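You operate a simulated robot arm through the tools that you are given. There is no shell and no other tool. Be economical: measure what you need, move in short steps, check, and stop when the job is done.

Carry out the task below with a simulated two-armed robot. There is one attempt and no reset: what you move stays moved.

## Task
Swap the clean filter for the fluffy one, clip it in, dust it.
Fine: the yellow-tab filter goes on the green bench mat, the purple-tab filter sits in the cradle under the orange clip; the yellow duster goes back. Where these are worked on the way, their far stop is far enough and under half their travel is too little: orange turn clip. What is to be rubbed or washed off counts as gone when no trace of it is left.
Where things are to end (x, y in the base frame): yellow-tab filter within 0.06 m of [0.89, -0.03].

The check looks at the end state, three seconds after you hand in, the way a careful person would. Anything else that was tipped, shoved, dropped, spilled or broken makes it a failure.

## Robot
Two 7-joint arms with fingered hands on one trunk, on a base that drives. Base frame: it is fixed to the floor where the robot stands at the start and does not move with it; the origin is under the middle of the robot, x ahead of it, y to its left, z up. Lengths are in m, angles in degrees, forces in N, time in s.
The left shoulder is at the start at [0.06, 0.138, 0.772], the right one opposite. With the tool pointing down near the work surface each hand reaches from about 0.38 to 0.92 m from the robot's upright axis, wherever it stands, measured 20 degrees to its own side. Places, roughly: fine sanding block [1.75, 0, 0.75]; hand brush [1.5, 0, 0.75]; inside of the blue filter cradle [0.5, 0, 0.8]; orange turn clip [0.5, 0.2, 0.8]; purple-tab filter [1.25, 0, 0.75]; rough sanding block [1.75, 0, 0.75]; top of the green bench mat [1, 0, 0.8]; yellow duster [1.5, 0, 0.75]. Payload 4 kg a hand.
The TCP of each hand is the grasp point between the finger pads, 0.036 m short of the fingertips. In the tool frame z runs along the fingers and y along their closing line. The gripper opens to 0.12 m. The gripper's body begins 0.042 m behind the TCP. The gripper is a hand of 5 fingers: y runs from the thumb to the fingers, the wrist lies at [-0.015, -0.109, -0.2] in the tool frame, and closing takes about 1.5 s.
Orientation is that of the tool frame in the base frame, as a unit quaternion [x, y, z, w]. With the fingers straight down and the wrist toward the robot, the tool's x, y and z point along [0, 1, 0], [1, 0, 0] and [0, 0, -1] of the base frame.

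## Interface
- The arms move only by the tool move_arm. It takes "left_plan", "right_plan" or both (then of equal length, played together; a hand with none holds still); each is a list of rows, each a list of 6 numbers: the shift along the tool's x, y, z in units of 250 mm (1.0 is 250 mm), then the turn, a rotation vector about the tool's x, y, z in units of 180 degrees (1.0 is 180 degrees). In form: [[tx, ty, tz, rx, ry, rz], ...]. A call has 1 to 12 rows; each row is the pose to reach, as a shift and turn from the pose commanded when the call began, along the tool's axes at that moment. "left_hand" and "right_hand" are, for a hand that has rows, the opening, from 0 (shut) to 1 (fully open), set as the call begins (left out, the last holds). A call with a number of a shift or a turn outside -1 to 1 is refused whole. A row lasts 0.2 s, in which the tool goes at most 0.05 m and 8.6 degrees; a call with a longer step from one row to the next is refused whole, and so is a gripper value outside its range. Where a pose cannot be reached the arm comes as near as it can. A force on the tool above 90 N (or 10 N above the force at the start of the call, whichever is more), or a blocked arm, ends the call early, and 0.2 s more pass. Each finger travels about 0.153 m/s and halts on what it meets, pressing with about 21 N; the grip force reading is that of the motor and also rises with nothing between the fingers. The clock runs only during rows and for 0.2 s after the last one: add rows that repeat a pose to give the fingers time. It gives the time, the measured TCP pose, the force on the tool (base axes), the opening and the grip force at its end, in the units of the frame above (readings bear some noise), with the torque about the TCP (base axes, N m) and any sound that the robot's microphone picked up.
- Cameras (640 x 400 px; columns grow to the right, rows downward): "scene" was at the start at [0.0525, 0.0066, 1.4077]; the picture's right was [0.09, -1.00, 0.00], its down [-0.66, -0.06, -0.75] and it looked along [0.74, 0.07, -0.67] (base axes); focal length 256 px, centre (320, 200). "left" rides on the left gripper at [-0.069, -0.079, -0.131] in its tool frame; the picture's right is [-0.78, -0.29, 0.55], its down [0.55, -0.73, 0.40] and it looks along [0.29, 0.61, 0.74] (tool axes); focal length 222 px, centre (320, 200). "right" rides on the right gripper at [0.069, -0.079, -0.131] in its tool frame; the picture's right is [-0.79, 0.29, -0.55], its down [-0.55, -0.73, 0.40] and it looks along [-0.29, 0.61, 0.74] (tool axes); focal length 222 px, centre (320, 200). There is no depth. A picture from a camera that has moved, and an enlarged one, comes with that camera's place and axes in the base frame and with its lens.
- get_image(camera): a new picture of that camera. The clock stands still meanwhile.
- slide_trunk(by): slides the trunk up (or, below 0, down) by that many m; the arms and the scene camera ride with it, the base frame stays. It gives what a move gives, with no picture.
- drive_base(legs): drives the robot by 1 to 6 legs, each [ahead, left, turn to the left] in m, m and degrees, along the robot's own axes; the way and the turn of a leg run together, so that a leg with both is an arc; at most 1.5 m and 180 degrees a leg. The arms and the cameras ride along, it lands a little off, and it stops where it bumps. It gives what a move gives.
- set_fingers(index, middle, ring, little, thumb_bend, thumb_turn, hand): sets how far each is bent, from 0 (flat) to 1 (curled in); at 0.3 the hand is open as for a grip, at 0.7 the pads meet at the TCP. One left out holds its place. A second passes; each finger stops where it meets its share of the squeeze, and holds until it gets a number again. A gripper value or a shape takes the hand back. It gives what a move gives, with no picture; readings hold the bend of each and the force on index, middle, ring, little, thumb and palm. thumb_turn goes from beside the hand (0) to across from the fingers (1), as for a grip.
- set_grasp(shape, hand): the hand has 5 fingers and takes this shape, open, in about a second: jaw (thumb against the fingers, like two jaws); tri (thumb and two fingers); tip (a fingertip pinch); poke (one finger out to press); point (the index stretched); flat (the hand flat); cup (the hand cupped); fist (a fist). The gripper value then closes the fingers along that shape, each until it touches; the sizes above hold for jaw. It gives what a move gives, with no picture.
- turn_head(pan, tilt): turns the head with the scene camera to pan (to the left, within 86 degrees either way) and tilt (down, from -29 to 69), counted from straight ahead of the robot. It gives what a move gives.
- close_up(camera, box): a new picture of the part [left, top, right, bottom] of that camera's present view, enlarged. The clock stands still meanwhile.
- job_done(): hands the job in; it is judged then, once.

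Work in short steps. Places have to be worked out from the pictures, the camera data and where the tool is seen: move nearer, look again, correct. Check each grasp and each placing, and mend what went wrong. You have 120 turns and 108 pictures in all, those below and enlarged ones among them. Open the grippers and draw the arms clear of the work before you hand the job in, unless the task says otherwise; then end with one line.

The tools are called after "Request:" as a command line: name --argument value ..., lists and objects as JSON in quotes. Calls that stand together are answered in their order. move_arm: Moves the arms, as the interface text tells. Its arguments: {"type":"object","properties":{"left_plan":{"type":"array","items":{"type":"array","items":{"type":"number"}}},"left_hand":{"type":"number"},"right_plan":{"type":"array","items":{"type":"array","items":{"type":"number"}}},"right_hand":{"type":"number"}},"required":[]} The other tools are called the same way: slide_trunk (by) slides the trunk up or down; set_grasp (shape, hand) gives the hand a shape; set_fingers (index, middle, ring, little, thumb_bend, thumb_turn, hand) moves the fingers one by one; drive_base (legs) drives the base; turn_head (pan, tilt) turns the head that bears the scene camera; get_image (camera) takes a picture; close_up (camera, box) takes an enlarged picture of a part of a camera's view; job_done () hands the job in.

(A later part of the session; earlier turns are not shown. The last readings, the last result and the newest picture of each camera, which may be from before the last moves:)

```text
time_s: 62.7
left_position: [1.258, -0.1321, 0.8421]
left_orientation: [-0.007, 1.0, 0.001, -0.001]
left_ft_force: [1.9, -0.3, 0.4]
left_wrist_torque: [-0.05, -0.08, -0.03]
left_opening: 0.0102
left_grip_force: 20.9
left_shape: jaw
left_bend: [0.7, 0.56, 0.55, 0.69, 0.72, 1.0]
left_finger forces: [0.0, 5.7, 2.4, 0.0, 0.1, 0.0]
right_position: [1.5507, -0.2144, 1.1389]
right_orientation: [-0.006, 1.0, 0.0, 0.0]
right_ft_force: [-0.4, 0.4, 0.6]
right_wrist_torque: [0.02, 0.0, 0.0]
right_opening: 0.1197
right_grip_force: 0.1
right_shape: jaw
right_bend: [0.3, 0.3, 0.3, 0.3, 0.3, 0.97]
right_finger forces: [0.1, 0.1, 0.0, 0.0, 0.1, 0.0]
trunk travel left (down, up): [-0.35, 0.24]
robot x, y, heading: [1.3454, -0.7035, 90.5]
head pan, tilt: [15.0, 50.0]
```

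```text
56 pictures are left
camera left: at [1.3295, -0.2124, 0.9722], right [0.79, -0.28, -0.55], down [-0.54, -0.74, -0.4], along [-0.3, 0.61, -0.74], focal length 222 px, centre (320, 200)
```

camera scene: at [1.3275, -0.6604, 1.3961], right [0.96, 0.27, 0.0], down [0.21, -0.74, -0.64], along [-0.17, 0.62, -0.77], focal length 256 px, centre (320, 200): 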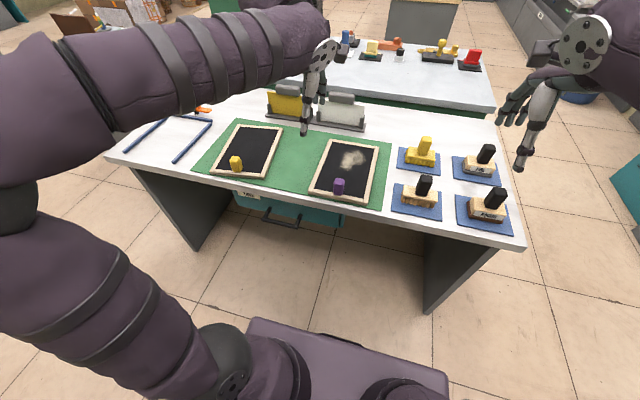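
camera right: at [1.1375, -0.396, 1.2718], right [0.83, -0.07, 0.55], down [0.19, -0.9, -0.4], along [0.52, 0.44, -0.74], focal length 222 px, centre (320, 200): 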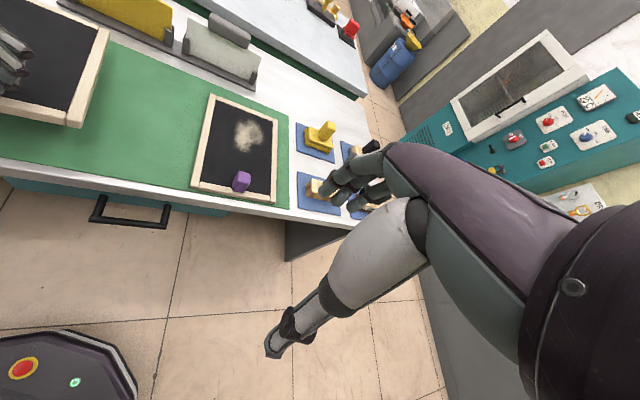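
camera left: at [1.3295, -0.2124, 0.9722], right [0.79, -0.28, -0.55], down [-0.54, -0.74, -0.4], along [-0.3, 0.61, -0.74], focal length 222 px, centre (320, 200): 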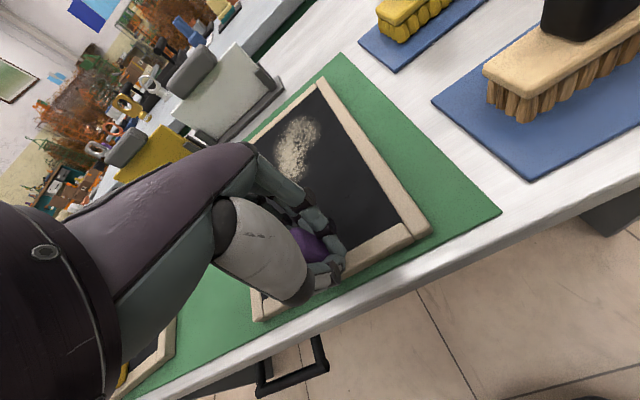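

Too far; thumb missed. The best is about x=1.243 (index and middle straddling the thumb). I regrasp there.

Request:
move_arm --left_plan '[[0, 0, 0, 0, 0, 0], [0, 0, 0, 0, 0, 0], [0, 0, 0, 0, 0, 0], [0.03, 0, 0, 0, 0, 0], [0.058, 0, 0, 0, 0, 0], [0.058, 0, 0, 0, 0, 0]]' --left_hand 0.7

Request:
move_arm --left_plan '[[0, 0, 0, 0, 0, 0], [0, 0, 0, 0, 0, 0], [0, 0, 0, 0, 0, 0], [0, 0, 0, 0, 0, 0], [0, 0, 0, 0, 0, 0], [0, 0, 0, 0, 0, 0], [0, 0, 0, 0, 0, 0]]' --left_hand 0

Request:
move_arm --left_plan '[[0, 0, -0.04, 0, 0, 0], [0, 0, -0.08, 0, 0, 0], [0, 0, -0.14, 0, 0, 0], [0, 0, -0.2, 0, 0, 0], [0, 0, -0.3, 0, 0, 0], [0, 0, -0.4, 0, 0, 0], [0, 0, -0.4, 0, 0, 0]]'

Request:
get_image --camera "left"

Request:
close_up --camera "scene" --box '[260, 95, 420, 220]'

```text
time_s: 64.1
left_position: [1.2443, -0.1329, 0.8413]
left_orientation: [-0.007, 1.0, 0.001, -0.001]
left_ft_force: [0.1, 0.0, 0.5]
left_wrist_torque: [0.02, -0.01, 0.0]
left_opening: 0.084
left_grip_force: 0.1
left_shape: jaw
left_bend: [0.35, 0.38, 0.37, 0.59, 0.42, 0.99]
left_finger forces: [0.1, 0.0, 0.0, 0.0, 0.0, 0.0]
right_position: [1.5505, -0.2147, 1.1416]
right_orientation: [-0.007, 1.0, 0.0, 0.0]
right_ft_force: [0.8, 0.5, 0.2]
right_wrist_torque: [-0.03, -0.02, 0.01]
right_opening: 0.1197
right_grip_force: 0.1
right_shape: jaw
right_bend: [0.3, 0.3, 0.3, 0.3, 0.3, 0.97]
right_finger forces: [0.1, 0.0, 0.0, 0.1, 0.0, 0.0]
trunk travel left (down, up): [-0.35, 0.24]
robot x, y, heading: [1.3481, -0.7058, 90.8]
head pan, tilt: [15.0, 50.0]
```

```text
time_s: 65.7
left_position: [1.2442, -0.133, 0.8403]
left_orientation: [-0.007, 1.0, 0.001, 0.0]
left_ft_force: [1.1, -1.0, 0.0]
left_wrist_torque: [-0.03, -0.04, -0.03]
left_opening: 0.0249
left_grip_force: 21.4
left_shape: jaw
left_bend: [0.53, 0.55, 0.6, 0.71, 0.7, 1.0]
left_finger forces: [10.4, 6.2, 0.1, 0.1, 18.1, 0.1]
right_position: [1.5507, -0.2158, 1.1407]
right_orientation: [-0.007, 1.0, -0.001, 0.0]
right_ft_force: [-0.1, -0.6, -0.6]
right_wrist_torque: [0.0, 0.03, 0.0]
right_opening: 0.1197
right_grip_force: 0.1
right_shape: jaw
right_bend: [0.3, 0.3, 0.3, 0.3, 0.3, 0.97]
right_finger forces: [0.1, 0.1, 0.0, 0.1, 0.0, 0.0]
trunk travel left (down, up): [-0.35, 0.24]
robot x, y, heading: [1.3478, -0.7066, 90.7]
head pan, tilt: [15.0, 50.0]
```

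```text
time_s: 67.3
left_position: [1.2425, -0.1312, 0.9419]
left_orientation: [-0.007, 1.0, 0.0, -0.001]
left_ft_force: [-0.4, 0.1, -3.9]
left_wrist_torque: [-0.42, 0.03, 0.01]
left_opening: 0.026
left_grip_force: 20.7
left_shape: jaw
left_bend: [0.52, 0.55, 0.6, 0.71, 0.73, 1.0]
left_finger forces: [13.7, 8.4, 0.1, 0.0, 21.4, 0.0]
right_position: [1.5518, -0.2138, 1.1408]
right_orientation: [-0.005, 1.0, 0.0, 0.0]
right_ft_force: [0.7, 0.0, 0.3]
right_wrist_torque: [-0.02, -0.01, 0.0]
right_opening: 0.1194
right_grip_force: 0.1
right_shape: jaw
right_bend: [0.3, 0.3, 0.3, 0.3, 0.3, 0.97]
right_finger forces: [0.0, 0.1, 0.0, 0.0, 0.0, 0.0]
trunk travel left (down, up): [-0.35, 0.24]
robot x, y, heading: [1.3497, -0.7002, 90.5]
head pan, tilt: [15.0, 50.0]
```

```text
55 pictures are left
camera left: at [1.314, -0.2128, 1.0724], right [0.79, -0.28, -0.55], down [-0.54, -0.74, -0.4], along [-0.3, 0.61, -0.74], focal length 222 px, centre (320, 200)
```

left: 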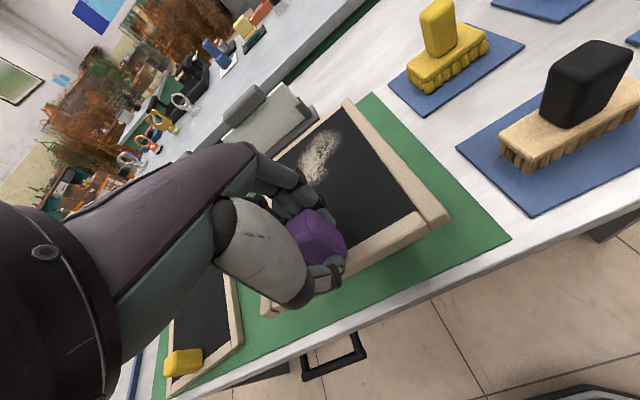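

```text
3.20 times, centred on (340, 158) of scene
camera zoom: at [1.3275, -0.6602, 1.396], right [0.96, 0.27, 0.0], down [0.21, -0.74, -0.64], along [-0.17, 0.62, -0.77], focal length 821 px, centre (256, 336)
```

zoom: 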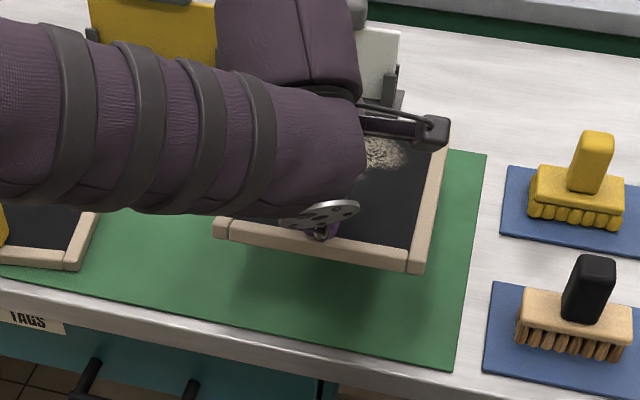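

Much better grip: the filter stays square with only slight droop. I lift 7 cm more and drive left 0.69 m to the cradle.

Request:
move_arm --left_plan '[[0, 0, -0.1, 0, 0, 0], [0, 0, -0.2, 0, 0, 0], [0, 0, -0.28, 0, 0, 0]]'

Request:
drive_base --legs '[[0, 0.69, 0]]'

Request:
get_image --camera "scene"

Request:
get_image --camera "left"

```text
time_s: 68.1
left_position: [1.2457, -0.1336, 1.0112]
left_orientation: [-0.007, 1.0, 0.001, -0.001]
left_ft_force: [-0.1, -0.4, -3.3]
left_wrist_torque: [-0.44, 0.0, 0.02]
left_opening: 0.026
left_grip_force: 21.1
left_shape: jaw
left_bend: [0.52, 0.55, 0.6, 0.71, 0.73, 1.0]
left_finger forces: [14.1, 8.4, 0.1, 0.0, 21.9, 0.1]
right_position: [1.5503, -0.2141, 1.1397]
right_orientation: [-0.006, 1.0, 0.0, 0.0]
right_ft_force: [-1.2, 0.7, 0.3]
right_wrist_torque: [0.0, -0.01, -0.01]
right_opening: 0.1197
right_grip_force: 0.1
right_shape: jaw
right_bend: [0.3, 0.3, 0.3, 0.3, 0.3, 0.97]
right_finger forces: [0.0, 0.0, 0.0, 0.0, 0.0, 0.0]
trunk travel left (down, up): [-0.35, 0.24]
robot x, y, heading: [1.3474, -0.7043, 90.5]
head pan, tilt: [15.0, 50.0]
```

```text
time_s: 71.9
left_position: [0.5392, -0.1466, 1.0096]
left_orientation: [-0.013, 1.0, 0.0, -0.001]
left_ft_force: [0.2, 0.0, -3.8]
left_wrist_torque: [-0.41, -0.03, 0.01]
left_opening: 0.0259
left_grip_force: 20.7
left_shape: jaw
left_bend: [0.52, 0.55, 0.6, 0.71, 0.73, 1.0]
left_finger forces: [13.9, 8.1, 0.1, 0.0, 21.4, 0.1]
right_position: [0.8456, -0.2252, 1.14]
right_orientation: [-0.011, 1.0, 0.0, -0.001]
right_ft_force: [0.4, -0.6, -0.4]
right_wrist_torque: [-0.02, -0.04, -0.02]
right_opening: 0.1195
right_grip_force: 0.0
right_shape: jaw
right_bend: [0.3, 0.3, 0.3, 0.3, 0.3, 0.97]
right_finger forces: [0.0, 0.0, 0.0, 0.1, 0.0, 0.1]
trunk travel left (down, up): [-0.35, 0.24]
robot x, y, heading: [0.651, -0.7135, 91.4]
head pan, tilt: [15.0, 50.0]
```

```text
53 pictures are left
camera scene: at [0.6276, -0.6724, 1.396], right [0.96, 0.28, 0.0], down [0.22, -0.74, -0.64], along [-0.18, 0.62, -0.77], focal length 256 px, centre (320, 200)
```

scene: 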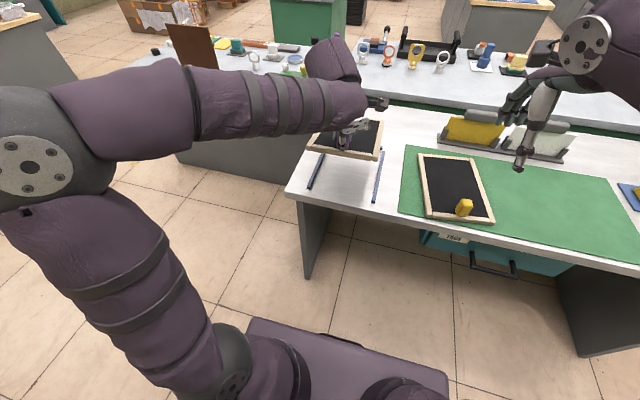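

```text
52 pictures are left
camera left: at [0.6113, -0.2256, 1.1414], right [0.79, -0.27, -0.55], down [-0.53, -0.75, -0.4], along [-0.3, 0.61, -0.74], focal length 222 px, centre (320, 200)
```

left: 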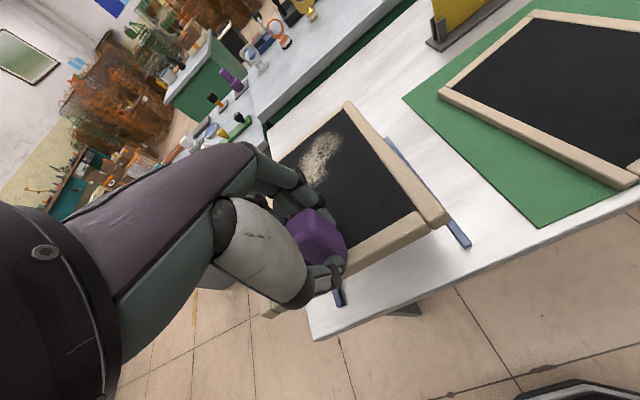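

I correct the 1.5° yaw and the x offset, and then inspect the filter over the cradle.

Request:
move_arm --left_plan '[[-0.02, 0, 0.05, 0, 0, 0.004], [-0.04, 0, 0.1, 0, 0, 0.008], [-0.04, 0, 0.1, 0, 0, 0.008]]'

Request:
turn_head --pan -1.4 --tilt 50

Request:
close_up --camera "scene" --box '[210, 110, 338, 210]'

```text
time_s: 72.7
left_position: [0.5487, -0.1454, 0.9863]
left_orientation: [0.0, 1.0, 0.0, -0.001]
left_ft_force: [0.4, 0.3, -3.6]
left_wrist_torque: [-0.34, -0.02, -0.02]
left_opening: 0.0257
left_grip_force: 21.2
left_shape: jaw
left_bend: [0.52, 0.55, 0.6, 0.71, 0.73, 1.0]
left_finger forces: [13.7, 8.4, 0.0, 0.0, 21.3, 0.0]
right_position: [0.8463, -0.2243, 1.1403]
right_orientation: [-0.011, 1.0, 0.0, 0.001]
right_ft_force: [-0.6, 0.2, 0.1]
right_wrist_torque: [-0.01, 0.0, 0.01]
right_opening: 0.1196
right_grip_force: 0.1
right_shape: jaw
right_bend: [0.3, 0.3, 0.3, 0.3, 0.3, 0.97]
right_finger forces: [0.1, 0.0, 0.0, 0.0, 0.0, 0.1]
trunk travel left (down, up): [-0.35, 0.24]
robot x, y, heading: [0.6499, -0.7097, 91.1]
head pan, tilt: [15.0, 50.0]
```

```text
time_s: 73.5
left_position: [0.5488, -0.1457, 0.9857]
left_orientation: [0.001, 1.0, 0.002, -0.001]
left_ft_force: [1.3, -0.5, -3.2]
left_wrist_torque: [-0.39, -0.02, 0.02]
left_opening: 0.0261
left_grip_force: 21.2
left_shape: jaw
left_bend: [0.52, 0.55, 0.6, 0.71, 0.73, 1.0]
left_finger forces: [13.9, 8.2, 0.1, 0.0, 21.4, 0.1]
right_position: [0.8465, -0.2243, 1.1404]
right_orientation: [-0.011, 1.0, 0.0, 0.0]
right_ft_force: [0.1, 0.8, 0.0]
right_wrist_torque: [0.02, 0.0, -0.06]
right_opening: 0.1196
right_grip_force: 0.1
right_shape: jaw
right_bend: [0.3, 0.3, 0.3, 0.3, 0.3, 0.97]
right_finger forces: [0.0, 0.0, 0.1, 0.0, 0.0, 0.1]
trunk travel left (down, up): [-0.35, 0.24]
robot x, y, heading: [0.6484, -0.7163, 91.3]
head pan, tilt: [-1.4, 50.0]
```

```text
4.00 times, centred on (274, 160) of scene
camera zoom: at [0.6496, -0.6693, 1.3961], right [1.0, 0.0, 0.0], down [0.0, -0.77, -0.64], along [0.0, 0.64, -0.77], focal length 1026 px, centre (504, 360)
```

zoom: 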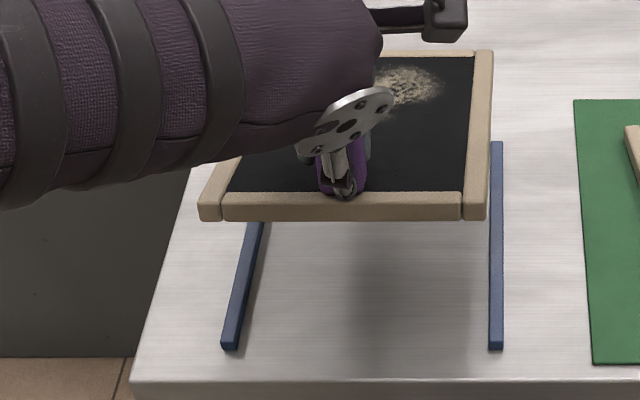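

The filter is square; rails' inner gap is 0.440–0.639 and the filter sits ~4 mm too far right with ~10° droop. I level it and shift, descending to 3 cm above.

Request:
move_arm --left_plan '[[0.008, 0, 0.03, -0.02, 0, 0], [0.016, 0, 0.06, -0.04, 0, 0], [0.016, 0, 0.1, -0.056, 0, 0], [0.016, 0, 0.1, -0.056, 0, 0]]'

Request:
close_up --camera "scene" --box '[210, 110, 338, 210]'

```text
time_s: 74.5
left_position: [0.5454, -0.1476, 0.9614]
left_orientation: [-0.001, 0.996, 0.089, -0.001]
left_ft_force: [-0.3, 0.5, -3.6]
left_wrist_torque: [-0.38, 0.0, -0.02]
left_opening: 0.0261
left_grip_force: 20.4
left_shape: jaw
left_bend: [0.52, 0.55, 0.6, 0.71, 0.73, 1.0]
left_finger forces: [13.8, 8.3, 0.0, 0.0, 21.7, 0.0]
right_position: [0.8457, -0.2241, 1.1405]
right_orientation: [-0.012, 1.0, -0.001, 0.0]
right_ft_force: [0.1, -0.2, 0.4]
right_wrist_torque: [0.01, -0.01, -0.01]
right_opening: 0.1197
right_grip_force: 0.0
right_shape: jaw
right_bend: [0.3, 0.3, 0.3, 0.3, 0.3, 0.97]
right_finger forces: [0.0, 0.1, 0.1, 0.0, 0.0, 0.0]
trunk travel left (down, up): [-0.35, 0.24]
robot x, y, heading: [0.6492, -0.7153, 91.7]
head pan, tilt: [-1.4, 50.0]
```

```text
4.00 times, centred on (274, 160) of scene
camera zoom: at [0.6496, -0.6693, 1.3961], right [1.0, 0.0, 0.0], down [0.0, -0.77, -0.64], along [0.0, 0.64, -0.77], focal length 1026 px, centre (504, 360)
```

zoom: 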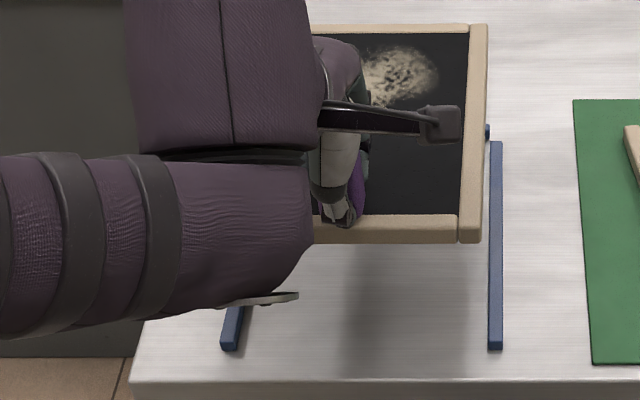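

Level and aligned within the rails. I lower 9 cm.

Request:
move_arm --left_plan '[[-0.004, -0.018, 0.098, 0, 0, 0], [-0.004, -0.035, 0.197, 0, 0, 0], [-0.004, -0.053, 0.295, 0, 0, 0], [-0.004, -0.064, 0.354, 0, 0, 0], [-0.004, -0.064, 0.354, 0, 0, 0]]'

Request:
close_up --camera "scene" --box '[210, 110, 338, 210]'

Request:
get_image --camera "left"

Request:
get_image --camera "right"

```text
time_s: 75.7
left_position: [0.5462, -0.1447, 0.8703]
left_orientation: [0.0, 0.996, 0.087, -0.001]
left_ft_force: [0.0, -0.5, -2.9]
left_wrist_torque: [-0.41, -0.06, 0.0]
left_opening: 0.0259
left_grip_force: 21.5
left_shape: jaw
left_bend: [0.52, 0.55, 0.6, 0.71, 0.73, 1.0]
left_finger forces: [13.8, 8.1, 0.1, 0.1, 21.7, 0.0]
right_position: [0.8462, -0.2248, 1.1403]
right_orientation: [-0.011, 1.0, 0.0, 0.0]
right_ft_force: [-0.1, 0.9, 0.4]
right_wrist_torque: [0.04, -0.01, -0.03]
right_opening: 0.1195
right_grip_force: 0.0
right_shape: jaw
right_bend: [0.3, 0.3, 0.3, 0.3, 0.3, 0.97]
right_finger forces: [0.0, 0.0, 0.0, 0.0, 0.1, 0.0]
trunk travel left (down, up): [-0.35, 0.24]
robot x, y, heading: [0.6496, -0.7168, 91.1]
head pan, tilt: [-1.4, 50.0]
```

```text
4.00 times, centred on (274, 160) of scene
camera zoom: at [0.6496, -0.6693, 1.3961], right [1.0, 0.0, 0.0], down [0.0, -0.77, -0.64], along [0.0, 0.64, -0.77], focal length 1026 px, centre (504, 360)
```

zoom: 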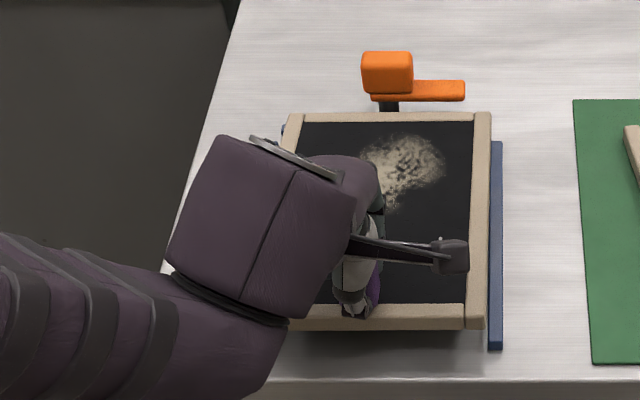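

```text
48 pictures are left
camera left: at [0.6173, -0.2484, 0.9851], right [0.78, -0.19, -0.59], down [-0.55, -0.65, -0.52], along [-0.29, 0.73, -0.62], focal length 222 px, centre (320, 200)
```

left: 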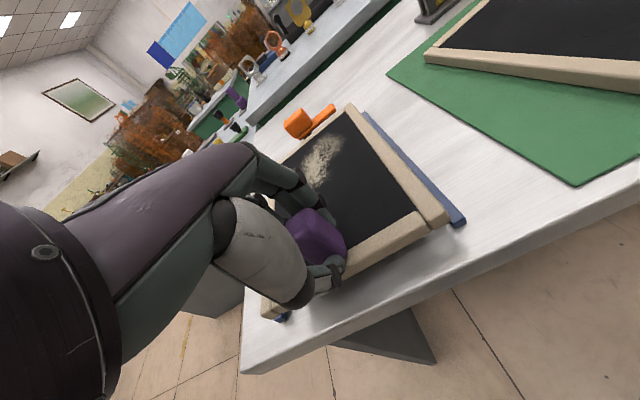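

```text
47 pictures are left
camera right: at [0.7784, -0.3049, 1.2718], right [0.78, 0.31, 0.55], down [0.57, -0.72, -0.4], along [0.27, 0.62, -0.74], focal length 222 px, centre (320, 200)
```

right: 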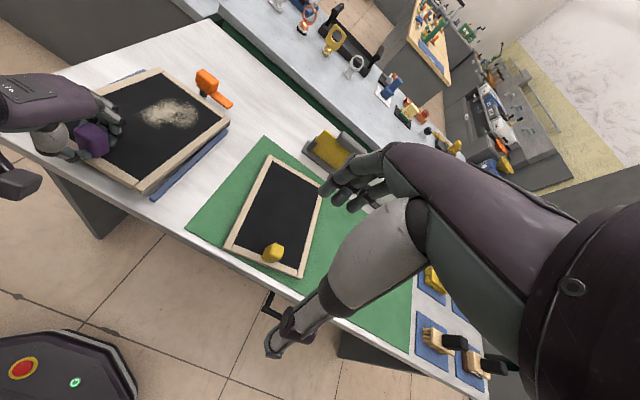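

About 3 cm above the cradle and aligned in x. I pull back 5 mm in −y to clear the far rail and lower 2.3 cm.

Request:
move_arm --left_plan '[[0, -0.02, -0.004, 0, 0, 0], [0, -0.028, 0.042, 0, 0, 0], [0, -0.036, 0.087, 0, 0, 0], [0, -0.036, 0.087, 0, 0, 0]]'

Request:
close_up --camera "scene" --box '[210, 110, 338, 210]'

Request:
close_up --camera "right" --box '[40, 50, 240, 210]'

```text
time_s: 76.7
left_position: [0.5451, -0.1515, 0.8491]
left_orientation: [0.0, 0.996, 0.088, -0.001]
left_ft_force: [0.2, -0.2, -2.7]
left_wrist_torque: [-0.27, -0.04, -0.01]
left_opening: 0.0259
left_grip_force: 20.6
left_shape: jaw
left_bend: [0.52, 0.55, 0.6, 0.71, 0.73, 1.0]
left_finger forces: [12.9, 7.6, 0.1, 0.1, 20.6, 0.0]
right_position: [0.8468, -0.2242, 1.1403]
right_orientation: [-0.011, 1.0, 0.001, -0.001]
right_ft_force: [-0.4, 0.4, -0.9]
right_wrist_torque: [-0.02, -0.01, 0.04]
right_opening: 0.1199
right_grip_force: 0.0
right_shape: jaw
right_bend: [0.3, 0.3, 0.3, 0.3, 0.3, 0.97]
right_finger forces: [0.0, 0.0, 0.0, 0.0, 0.0, 0.1]
trunk travel left (down, up): [-0.35, 0.24]
robot x, y, heading: [0.6502, -0.7206, 91.0]
head pan, tilt: [-1.4, 50.0]
```

```text
4.00 times, centred on (274, 160) of scene
camera zoom: at [0.6496, -0.6694, 1.3961], right [1.0, 0.0, 0.0], down [0.0, -0.77, -0.64], along [0.0, 0.64, -0.77], focal length 1026 px, centre (504, 360)
```

zoom: 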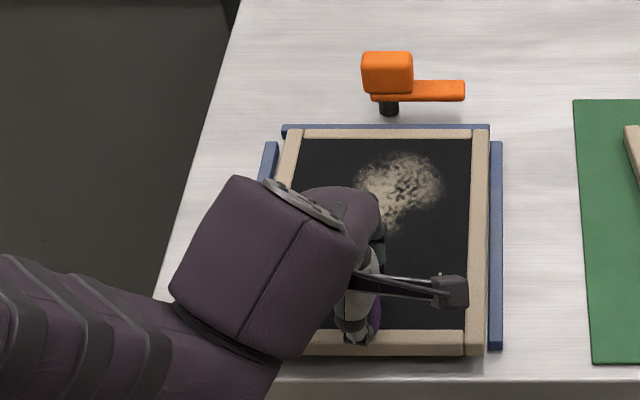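

```text
2.50 times, centred on (140, 130) of right
camera zoom: at [0.7784, -0.3049, 1.2719], right [0.78, 0.31, 0.55], down [0.57, -0.72, -0.4], along [0.27, 0.62, -0.74], focal length 555 px, centre (770, 375)
```

zoom: 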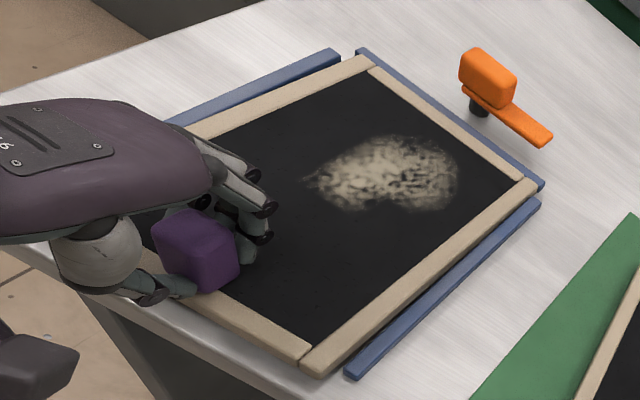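

The filter is between the rails. I lower the last centimetre, release and lift off.

Request:
move_arm --left_plan '[[0, -0.004, 0.02, 0, 0, 0], [0, -0.007, 0.036, 0, 0, 0], [0, -0.007, 0.036, 0, 0, 0]]'

Request:
move_arm --left_plan '[[0, 0, 0, 0, 0, 0], [0, 0, 0, 0, 0, 0], [0, 0, 0, 0, 0, 0], [0, 0, 0, 0, 0, 0], [0, 0.018, -0.1, 0, 0, 0], [0, 0.036, -0.2, 0, 0, 0], [0, 0.07, -0.39, 0.02, 0, 0], [0, 0.1, -0.58, 0.04, 0, 0], [0, 0.14, -0.77, 0.056, 0, 0], [0, 0.15, -0.85, 0.056, 0, 0]]' --left_hand 0.8

Request:
close_up --camera "scene" --box '[210, 110, 338, 210]'

Request:
close_up --camera "right" --box '[40, 50, 240, 210]'

```text
time_s: 77.5
left_position: [0.546, -0.1511, 0.8384]
left_orientation: [-0.001, 0.996, 0.089, -0.001]
left_ft_force: [1.5, -2.2, -2.6]
left_wrist_torque: [-0.26, -0.02, -0.05]
left_opening: 0.0257
left_grip_force: 20.4
left_shape: jaw
left_bend: [0.52, 0.55, 0.6, 0.71, 0.73, 1.0]
left_finger forces: [11.7, 7.0, 0.1, 0.0, 20.6, 0.1]
right_position: [0.8457, -0.2236, 1.141]
right_orientation: [-0.012, 1.0, -0.001, 0.0]
right_ft_force: [-0.1, 0.1, 0.2]
right_wrist_torque: [0.01, 0.03, -0.01]
right_opening: 0.1198
right_grip_force: 0.1
right_shape: jaw
right_bend: [0.3, 0.3, 0.3, 0.3, 0.3, 0.97]
right_finger forces: [0.0, 0.0, 0.0, 0.0, 0.1, 0.0]
trunk travel left (down, up): [-0.35, 0.24]
robot x, y, heading: [0.6484, -0.7128, 91.5]
head pan, tilt: [-1.4, 50.0]
```

```text
time_s: 79.7
left_position: [0.5475, -0.1501, 1.0552]
left_orientation: [0.001, 1.0, 0.0, -0.002]
left_ft_force: [0.0, 0.2, -0.1]
left_wrist_torque: [-0.03, 0.01, -0.01]
left_opening: 0.0956
left_grip_force: 0.0
left_shape: jaw
left_bend: [0.32, 0.35, 0.34, 0.51, 0.39, 0.99]
left_finger forces: [0.0, 0.0, 0.0, 0.0, 0.0, 0.0]
right_position: [0.8466, -0.224, 1.1408]
right_orientation: [-0.011, 1.0, -0.001, 0.0]
right_ft_force: [0.4, 0.1, 0.6]
right_wrist_torque: [-0.02, -0.08, 0.0]
right_opening: 0.1197
right_grip_force: 0.1
right_shape: jaw
right_bend: [0.3, 0.3, 0.3, 0.3, 0.3, 0.97]
right_finger forces: [0.0, 0.0, 0.0, 0.0, 0.1, 0.1]
trunk travel left (down, up): [-0.35, 0.24]
robot x, y, heading: [0.6481, -0.7161, 91.3]
head pan, tilt: [-1.4, 50.0]
```

```text
4.00 times, centred on (274, 160) of scene
camera zoom: at [0.6497, -0.6697, 1.3961], right [1.0, 0.0, 0.0], down [0.0, -0.77, -0.64], along [0.0, 0.64, -0.77], focal length 1026 px, centre (504, 360)
```

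zoom: 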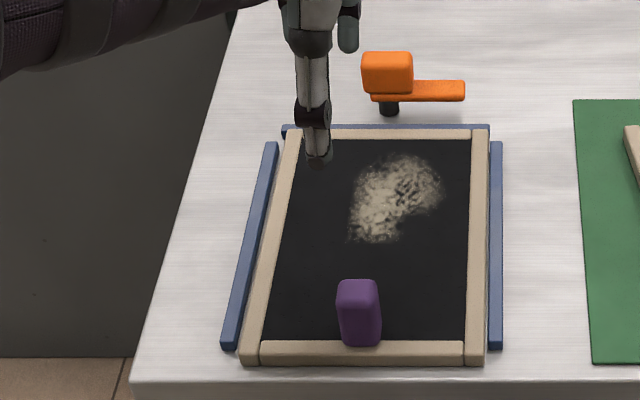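

```text
2.50 times, centred on (140, 130) of right
camera zoom: at [0.7785, -0.3052, 1.2719], right [0.78, 0.31, 0.55], down [0.57, -0.72, -0.4], along [0.27, 0.62, -0.74], focal length 555 px, centre (770, 375)
```

zoom: 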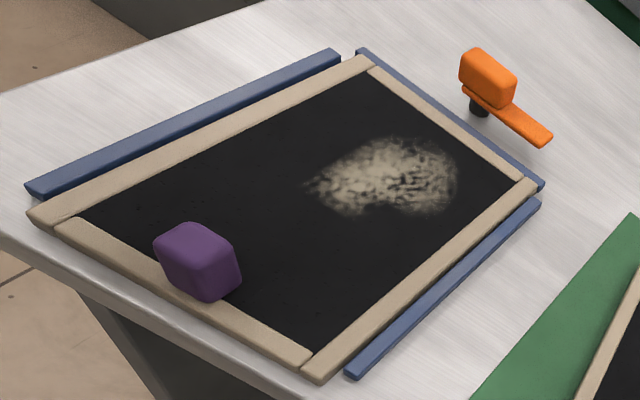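

The purple filter sits squarely in the cradle. To close the clip I go back to the start station, where that twist range was proven reachable.

Request:
drive_base --legs '[[-0.03, 0.65, 0], [0, 0, -91.3], [0, 0.72, 0]]'

Request:
turn_head --pan 5 --tilt 45

Request:
get_image --camera "scene"

```text
time_s: 90.9
left_position: [0.5443, 0.0623, 1.0538]
left_orientation: [0.711, 0.704, 0.001, 0.0]
left_ft_force: [0.5, 0.0, 0.9]
left_wrist_torque: [-0.03, 0.01, 0.0]
left_opening: 0.0959
left_grip_force: 0.0
left_shape: jaw
left_bend: [0.32, 0.35, 0.34, 0.51, 0.39, 0.99]
left_finger forces: [0.0, 0.0, 0.1, 0.0, 0.0, 0.0]
right_position: [0.467, -0.238, 1.1411]
right_orientation: [0.703, 0.712, -0.001, 0.0]
right_ft_force: [-0.2, 0.1, 0.2]
right_wrist_torque: [-0.02, 0.0, 0.01]
right_opening: 0.1199
right_grip_force: 0.0
right_shape: jaw
right_bend: [0.3, 0.3, 0.3, 0.3, 0.3, 0.97]
right_finger forces: [0.0, 0.0, 0.1, 0.0, 0.1, 0.0]
trunk travel left (down, up): [-0.35, 0.24]
robot x, y, heading: [-0.0197, -0.0374, 0.5]
head pan, tilt: [-1.4, 50.0]
```

```text
time_s: 91.5
left_position: [0.5443, 0.0611, 1.0543]
left_orientation: [0.711, 0.703, 0.002, 0.001]
left_ft_force: [-0.7, 0.1, 0.1]
left_wrist_torque: [-0.01, 0.02, -0.03]
left_opening: 0.0959
left_grip_force: 0.1
left_shape: jaw
left_bend: [0.32, 0.35, 0.34, 0.51, 0.39, 0.99]
left_finger forces: [0.1, 0.1, 0.1, 0.1, 0.1, 0.1]
right_position: [0.4658, -0.2355, 1.1405]
right_orientation: [0.703, 0.712, 0.0, -0.001]
right_ft_force: [-0.1, 0.2, -0.8]
right_wrist_torque: [0.0, -0.01, 0.04]
right_opening: 0.1195
right_grip_force: 0.1
right_shape: jaw
right_bend: [0.3, 0.3, 0.3, 0.3, 0.3, 0.97]
right_finger forces: [0.0, 0.2, 0.0, 0.1, 0.0, 0.0]
trunk travel left (down, up): [-0.35, 0.24]
robot x, y, heading: [-0.023, -0.0319, 0.7]
head pan, tilt: [5.0, 45.0]
```

```text
42 pictures are left
camera scene: at [0.0273, -0.0281, 1.403], right [0.1, -1.0, 0.0], down [-0.7, -0.07, -0.71], along [0.7, 0.07, -0.71], focal length 256 px, centre (320, 200)
```

scene: 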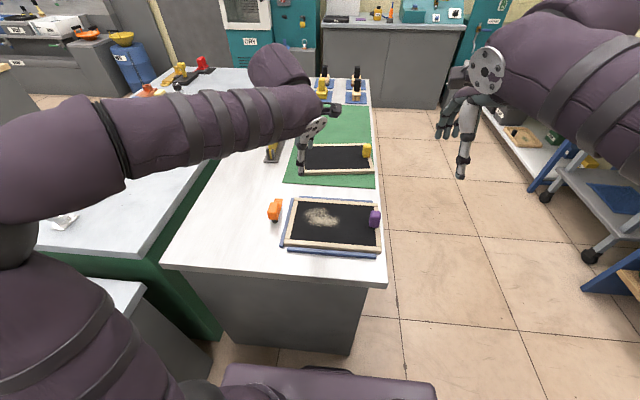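

I turn the left hand −90° at height and move it over the knob.

Request:
move_arm --left_plan '[[0.04, 0, 0, 0, 0, -0.045], [0.08, 0, 0, 0, 0, -0.09], [0.12, 0, 0, 0, 0, -0.135], [0.16, -0.01, 0, 0, 0, -0.18], [0.2, -0.01, 0, 0, 0, -0.225], [0.24, -0.02, 0, 0, 0, -0.27], [0.28, -0.02, 0, 0, 0, -0.315], [0.32, -0.03, 0, 0, 0, -0.36], [0.36, -0.03, 0, 0, 0, -0.405], [0.396, -0.028, 0, 0, 0, -0.45], [0.396, -0.028, 0, 0, 0, -0.493]]' --left_hand 0.6

Request:
move_arm --left_plan '[[0, 0, 0.19, 0, 0, 0], [0, 0, 0.38, 0, 0, 0], [0, 0, 0.56, 0, 0, 0], [0, 0, 0.62, 0, 0, 0]]'

Request:
get_image --camera "left"

Request:
close_up --camera "scene" --box '[220, 160, 348, 260]'

```text
time_s: 93.9
left_position: [0.5372, 0.1592, 1.0542]
left_orientation: [0.015, 1.0, 0.001, 0.001]
left_ft_force: [-0.2, 0.0, 1.0]
left_wrist_torque: [-0.01, 0.01, 0.03]
left_opening: 0.0724
left_grip_force: 0.0
left_shape: jaw
left_bend: [0.38, 0.42, 0.4, 0.65, 0.47, 1.0]
left_finger forces: [0.0, 0.1, 0.0, 0.1, 0.0, 0.0]
right_position: [0.4662, -0.2354, 1.1414]
right_orientation: [0.703, 0.711, 0.0, 0.0]
right_ft_force: [0.5, -0.2, 0.3]
right_wrist_torque: [-0.01, -0.01, -0.02]
right_opening: 0.1196
right_grip_force: 0.1
right_shape: jaw
right_bend: [0.3, 0.3, 0.3, 0.3, 0.3, 0.97]
right_finger forces: [0.1, 0.0, 0.1, 0.0, 0.0, 0.0]
trunk travel left (down, up): [-0.35, 0.24]
robot x, y, heading: [-0.024, -0.0335, 0.5]
head pan, tilt: [5.0, 45.0]
```

```text
time_s: 94.9
left_position: [0.5396, 0.1607, 0.9002]
left_orientation: [0.016, 1.0, 0.001, 0.001]
left_ft_force: [-0.3, 0.1, 0.4]
left_wrist_torque: [0.03, 0.03, -0.03]
left_opening: 0.0723
left_grip_force: 0.1
left_shape: jaw
left_bend: [0.38, 0.42, 0.4, 0.65, 0.47, 1.0]
left_finger forces: [0.0, 0.0, 0.0, 0.1, 0.0, 0.1]
right_position: [0.4674, -0.2365, 1.1407]
right_orientation: [0.703, 0.711, 0.001, 0.0]
right_ft_force: [-1.0, -0.7, -0.7]
right_wrist_torque: [0.02, 0.0, -0.01]
right_opening: 0.1198
right_grip_force: 0.1
right_shape: jaw
right_bend: [0.3, 0.3, 0.3, 0.3, 0.3, 0.97]
right_finger forces: [0.1, 0.1, 0.0, 0.0, 0.0, 0.1]
trunk travel left (down, up): [-0.35, 0.24]
robot x, y, heading: [-0.0211, -0.0322, 0.9]
head pan, tilt: [5.0, 45.0]
```

```text
41 pictures are left
camera left: at [0.6066, 0.077, 1.0303], right [0.78, -0.31, -0.55], down [-0.57, -0.72, -0.4], along [-0.27, 0.62, -0.74], focal length 222 px, centre (320, 200)
```

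left: 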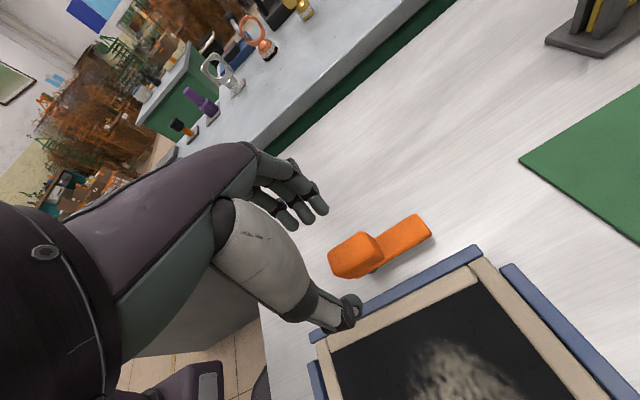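

```text
4.00 times, centred on (284, 210) of scene
camera zoom: at [0.0275, -0.0281, 1.403], right [0.1, -1.0, 0.0], down [-0.7, -0.07, -0.71], along [0.7, 0.07, -0.71], focal length 1026 px, centre (464, 160)
```

zoom: 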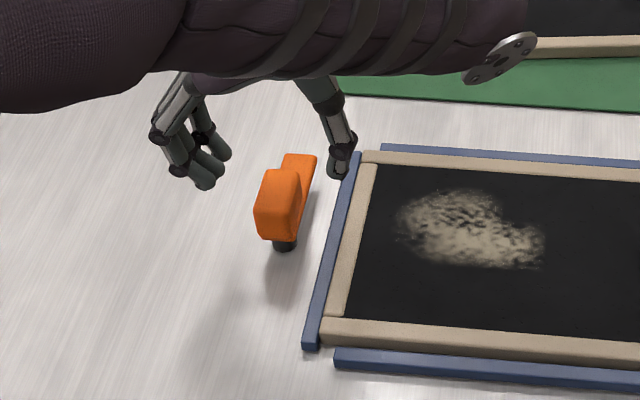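

Aligned with the knob as before. I lower to z≈0.855 and close.

Request:
move_arm --left_plan '[[0, 0, 0.09, 0, 0, 0], [0, 0, 0.184, 0, 0, 0], [0, 0, 0.184, 0, 0, 0]]'

Request:
move_arm --left_plan '[[0, 0, 0, 0, 0, 0], [0, 0, 0, 0, 0, 0], [0, 0, 0, 0, 0, 0], [0, 0, 0, 0, 0, 0], [0, 0, 0, 0, 0, 0], [0, 0, 0, 0, 0, 0]]' --left_hand 0

Request:
move_arm --left_plan '[[0, 0, 0, 0, 0, 0.045], [0, 0, 0, 0, 0, 0.09], [0, 0, 0, 0, 0, 0.135], [0, 0, 0, 0, 0, 0.18], [0, 0, 0, 0, 0, 0.225], [0, 0, 0, 0, 0, 0.27], [0, 0, 0, 0, 0, 0.315], [0, 0, 0, 0, 0, 0.36], [0, 0, 0, 0, 0, 0.405], [0, 0, 0, 0, 0, 0.45], [0, 0, 0, 0, 0, 0.49], [0, 0, 0, 0, 0, 0.52]]'

Request:
close_up --camera "scene" --box '[220, 160, 348, 260]'

Request:
get_image --camera "left"

```text
time_s: 95.7
left_position: [0.5397, 0.1603, 0.8541]
left_orientation: [0.016, 1.0, 0.001, 0.001]
left_ft_force: [0.1, -0.5, -0.2]
left_wrist_torque: [-0.01, 0.02, -0.02]
left_opening: 0.0724
left_grip_force: 0.1
left_shape: jaw
left_bend: [0.38, 0.42, 0.4, 0.65, 0.47, 1.0]
left_finger forces: [0.0, 0.1, 0.0, 0.0, 0.1, 0.0]
right_position: [0.4675, -0.2364, 1.1402]
right_orientation: [0.703, 0.711, 0.0, 0.0]
right_ft_force: [1.0, 0.0, 0.2]
right_wrist_torque: [0.01, -0.01, -0.02]
right_opening: 0.1195
right_grip_force: 0.0
right_shape: jaw
right_bend: [0.3, 0.3, 0.3, 0.3, 0.3, 0.97]
right_finger forces: [0.1, 0.1, 0.1, 0.0, 0.0, 0.0]
trunk travel left (down, up): [-0.35, 0.24]
robot x, y, heading: [-0.0216, -0.0319, 0.5]
head pan, tilt: [5.0, 45.0]
```

```text
time_s: 97.1
left_position: [0.5392, 0.1594, 0.8528]
left_orientation: [0.016, 1.0, 0.0, 0.001]
left_ft_force: [-2.8, -0.6, -3.4]
left_wrist_torque: [-0.05, 0.05, 0.02]
left_opening: 0.0231
left_grip_force: 21.2
left_shape: jaw
left_bend: [0.52, 0.55, 0.59, 0.71, 0.71, 1.0]
left_finger forces: [10.0, 5.4, 1.8, 0.1, 18.4, 0.0]
right_position: [0.4658, -0.2369, 1.1406]
right_orientation: [0.703, 0.711, 0.0, 0.0]
right_ft_force: [-1.5, -0.3, 0.0]
right_wrist_torque: [0.02, 0.03, -0.01]
right_opening: 0.1197
right_grip_force: 0.1
right_shape: jaw
right_bend: [0.3, 0.3, 0.3, 0.3, 0.3, 0.97]
right_finger forces: [0.1, 0.0, 0.1, 0.0, 0.0, 0.0]
trunk travel left (down, up): [-0.35, 0.24]
robot x, y, heading: [-0.02, -0.0369, 1.0]
head pan, tilt: [5.0, 45.0]
```

```text
time_s: 99.7
left_position: [0.5374, 0.1645, 0.8534]
left_orientation: [0.738, 0.674, 0.001, -0.001]
left_ft_force: [-17.0, 20.5, 2.9]
left_wrist_torque: [0.49, 0.55, 0.46]
left_opening: 0.0228
left_grip_force: 20.4
left_shape: jaw
left_bend: [0.54, 0.57, 0.61, 0.71, 0.7, 1.0]
left_finger forces: [9.4, 2.4, 10.3, 0.0, 24.5, 0.0]
right_position: [0.4642, -0.235, 1.1412]
right_orientation: [0.702, 0.712, 0.0, 0.0]
right_ft_force: [0.0, 0.6, 0.1]
right_wrist_torque: [0.0, 0.0, 0.01]
right_opening: 0.1197
right_grip_force: 0.0
right_shape: jaw
right_bend: [0.3, 0.3, 0.3, 0.3, 0.3, 0.97]
right_finger forces: [0.0, 0.1, 0.0, 0.1, 0.0, 0.0]
trunk travel left (down, up): [-0.35, 0.24]
robot x, y, heading: [-0.0223, -0.0369, 0.7]
head pan, tilt: [5.0, 45.0]
```

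```text
4.00 times, centred on (284, 210) of scene
camera zoom: at [0.0257, -0.0262, 1.403], right [0.1, -0.99, 0.0], down [-0.7, -0.07, -0.71], along [0.7, 0.07, -0.71], focal length 1026 px, centre (464, 160)
```

zoom: 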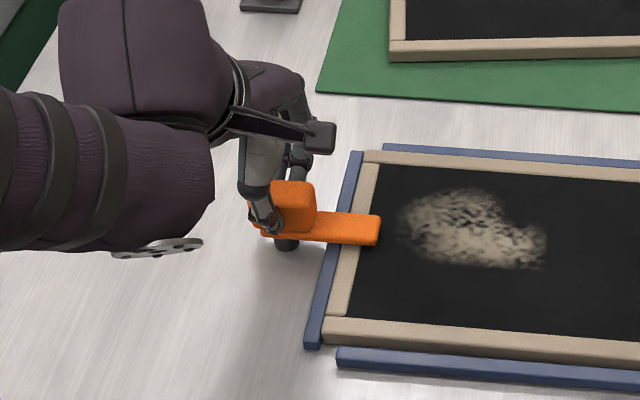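

```text
38 pictures are left
camera left: at [0.4524, 0.101, 0.9836], right [-0.36, -0.75, -0.55], down [-0.68, 0.61, -0.4], along [0.64, 0.23, -0.73], focal length 222 px, centre (320, 200)
```

left: 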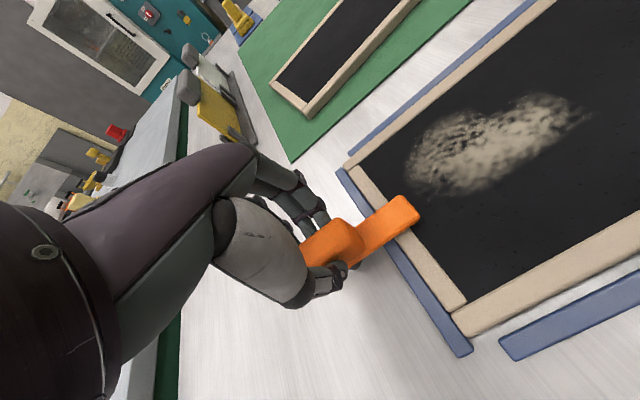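

The clip is fully closed over the frame. I release, lift, and drive around toward the duster.

Request:
move_arm --left_plan '[[0, 0, 0, 0, 0, -0.02], [0, 0, 0, 0, 0, -0.02], [0, 0, 0, 0, 0, -0.02], [0, 0, 0, 0, 0, -0.02], [0, 0, -0.15, 0, 0, -0.02], [0, 0, -0.33, 0, 0, -0.02], [0, 0, -0.5, 0, 0, -0.02], [0, 0, -0.68, 0, 0, -0.02], [0, 0, -0.86, 0, 0, -0.02], [0, 0, -1, 0, 0, -0.02]]' --left_hand 0.5

Request:
close_up --camera "scene" --box '[220, 160, 380, 285]'

Request:
drive_base --legs '[[0, -0.68, 0], [0, 0, 89.3], [0, -1.5, 0], [0.1, 0, 0]]'

Request:
turn_head --pan 0 --tilt 45

Request:
get_image --camera "scene"

```text
time_s: 101.9
left_position: [0.5349, 0.161, 1.1025]
left_orientation: [0.719, 0.695, 0.0, -0.001]
left_ft_force: [0.2, 0.0, 0.1]
left_wrist_torque: [-0.02, -0.02, 0.0]
left_opening: 0.0599
left_grip_force: 0.1
left_shape: jaw
left_bend: [0.42, 0.46, 0.44, 0.69, 0.56, 1.0]
left_finger forces: [0.0, 0.0, 0.0, 0.1, 0.0, 0.0]
right_position: [0.4666, -0.2366, 1.1405]
right_orientation: [0.703, 0.712, 0.0, 0.001]
right_ft_force: [-0.5, -0.4, -0.3]
right_wrist_torque: [0.01, -0.01, 0.06]
right_opening: 0.1195
right_grip_force: 0.1
right_shape: jaw
right_bend: [0.3, 0.3, 0.3, 0.3, 0.3, 0.97]
right_finger forces: [0.0, 0.0, 0.1, 0.1, 0.1, 0.0]
trunk travel left (down, up): [-0.35, 0.24]
robot x, y, heading: [-0.026, -0.0343, 0.5]
head pan, tilt: [5.0, 45.0]
```

```text
3.20 times, centred on (300, 222) of scene
camera zoom: at [0.0273, -0.0281, 1.4029], right [0.1, -1.0, 0.0], down [-0.7, -0.07, -0.71], along [0.7, 0.07, -0.71], focal length 821 px, centre (384, 128)
```

zoom: 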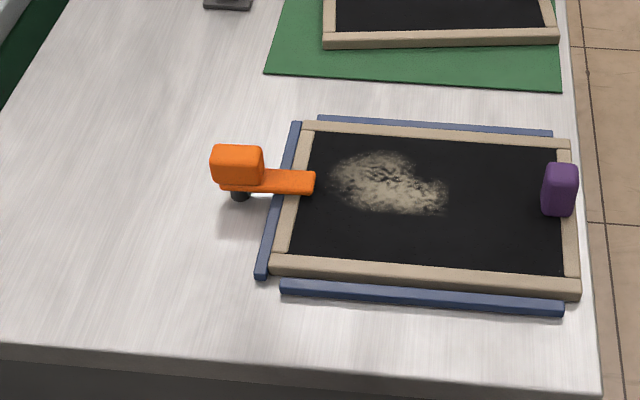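

```text
time_s: 117.4
left_position: [1.2987, -0.035, 1.1009]
left_orientation: [0.019, 1.0, 0.001, -0.001]
left_ft_force: [0.6, 0.2, -0.2]
left_wrist_torque: [-0.01, 0.0, 0.03]
left_opening: 0.0599
left_grip_force: 0.0
left_shape: jaw
left_bend: [0.42, 0.46, 0.44, 0.69, 0.56, 1.0]
left_finger forces: [0.1, 0.0, 0.0, 0.0, 0.0, 0.0]
right_position: [1.695, -0.1082, 1.1402]
right_orientation: [-0.004, 1.0, -0.001, 0.0]
right_ft_force: [-0.1, -0.7, -1.1]
right_wrist_torque: [-0.07, 0.02, 0.03]
right_opening: 0.12
right_grip_force: 0.1
right_shape: jaw
right_bend: [0.3, 0.3, 0.3, 0.3, 0.3, 0.97]
right_finger forces: [0.1, 0.0, 0.0, 0.0, 0.1, 0.0]
trunk travel left (down, up): [-0.35, 0.24]
robot x, y, heading: [1.4898, -0.593, 90.4]
head pan, tilt: [5.0, 45.0]
```

```text
time_s: 118.0
left_position: [1.2977, -0.0357, 1.1009]
left_orientation: [0.019, 1.0, 0.001, -0.001]
left_ft_force: [-0.4, -1.2, -0.3]
left_wrist_torque: [0.03, -0.02, 0.0]
left_opening: 0.0597
left_grip_force: 0.1
left_shape: jaw
left_bend: [0.42, 0.46, 0.44, 0.69, 0.56, 1.0]
left_finger forces: [0.0, 0.0, 0.0, 0.0, 0.0, 0.0]
right_position: [1.6949, -0.1087, 1.14]
right_orientation: [-0.004, 1.0, 0.0, 0.0]
right_ft_force: [-0.2, -0.4, -0.1]
right_wrist_torque: [-0.02, 0.01, 0.01]
right_opening: 0.1194
right_grip_force: 0.0
right_shape: jaw
right_bend: [0.3, 0.3, 0.3, 0.3, 0.3, 0.97]
right_finger forces: [0.0, 0.0, 0.0, 0.1, 0.0, 0.1]
trunk travel left (down, up): [-0.35, 0.24]
robot x, y, heading: [1.491, -0.5945, 90.2]
head pan, tilt: [0.0, 45.0]
```

```text
36 pictures are left
camera scene: at [1.4887, -0.5451, 1.403], right [1.0, 0.01, 0.0], down [0.0, -0.71, -0.71], along [0.0, 0.71, -0.71], focal length 256 px, centre (320, 200)
```

scene: 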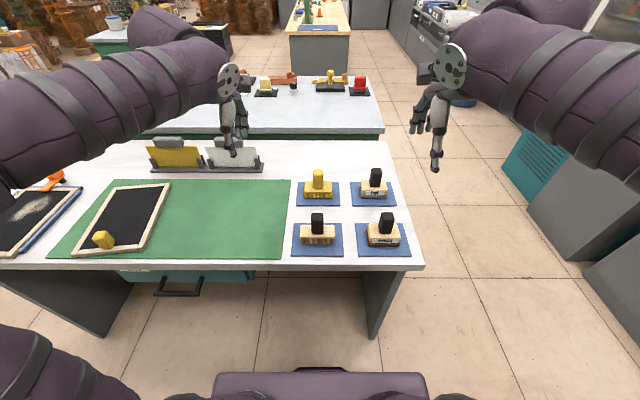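

Clip seated and the duster is straight ahead. I enlarge it.

Request:
close_up --camera "scene" --box '[280, 150, 420, 260]'

Request:
get_image --camera "left"

```text
3.64 times, centred on (350, 205) of scene
camera zoom: at [1.4887, -0.5451, 1.403], right [1.0, 0.01, 0.0], down [0.0, -0.71, -0.71], along [0.0, 0.71, -0.71], focal length 933 px, centre (211, 182)
```

zoom: 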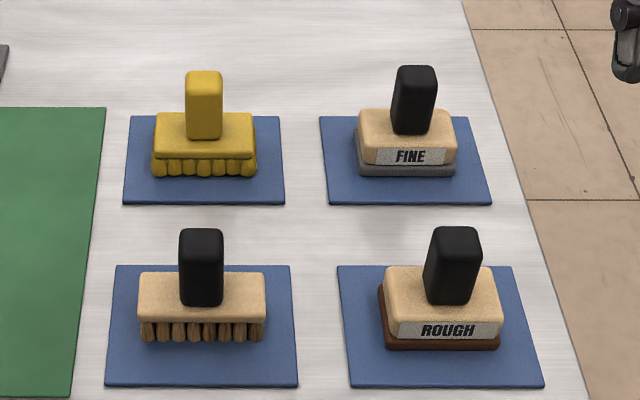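

```text
34 pictures are left
camera left: at [1.3652, -0.119, 1.2324], right [0.77, -0.32, -0.55], down [-0.58, -0.71, -0.4], along [-0.26, 0.62, -0.74], focal length 222 px, centre (320, 200)
```

left: 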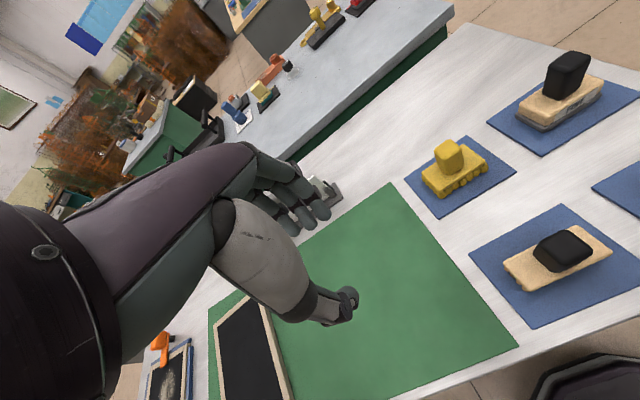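

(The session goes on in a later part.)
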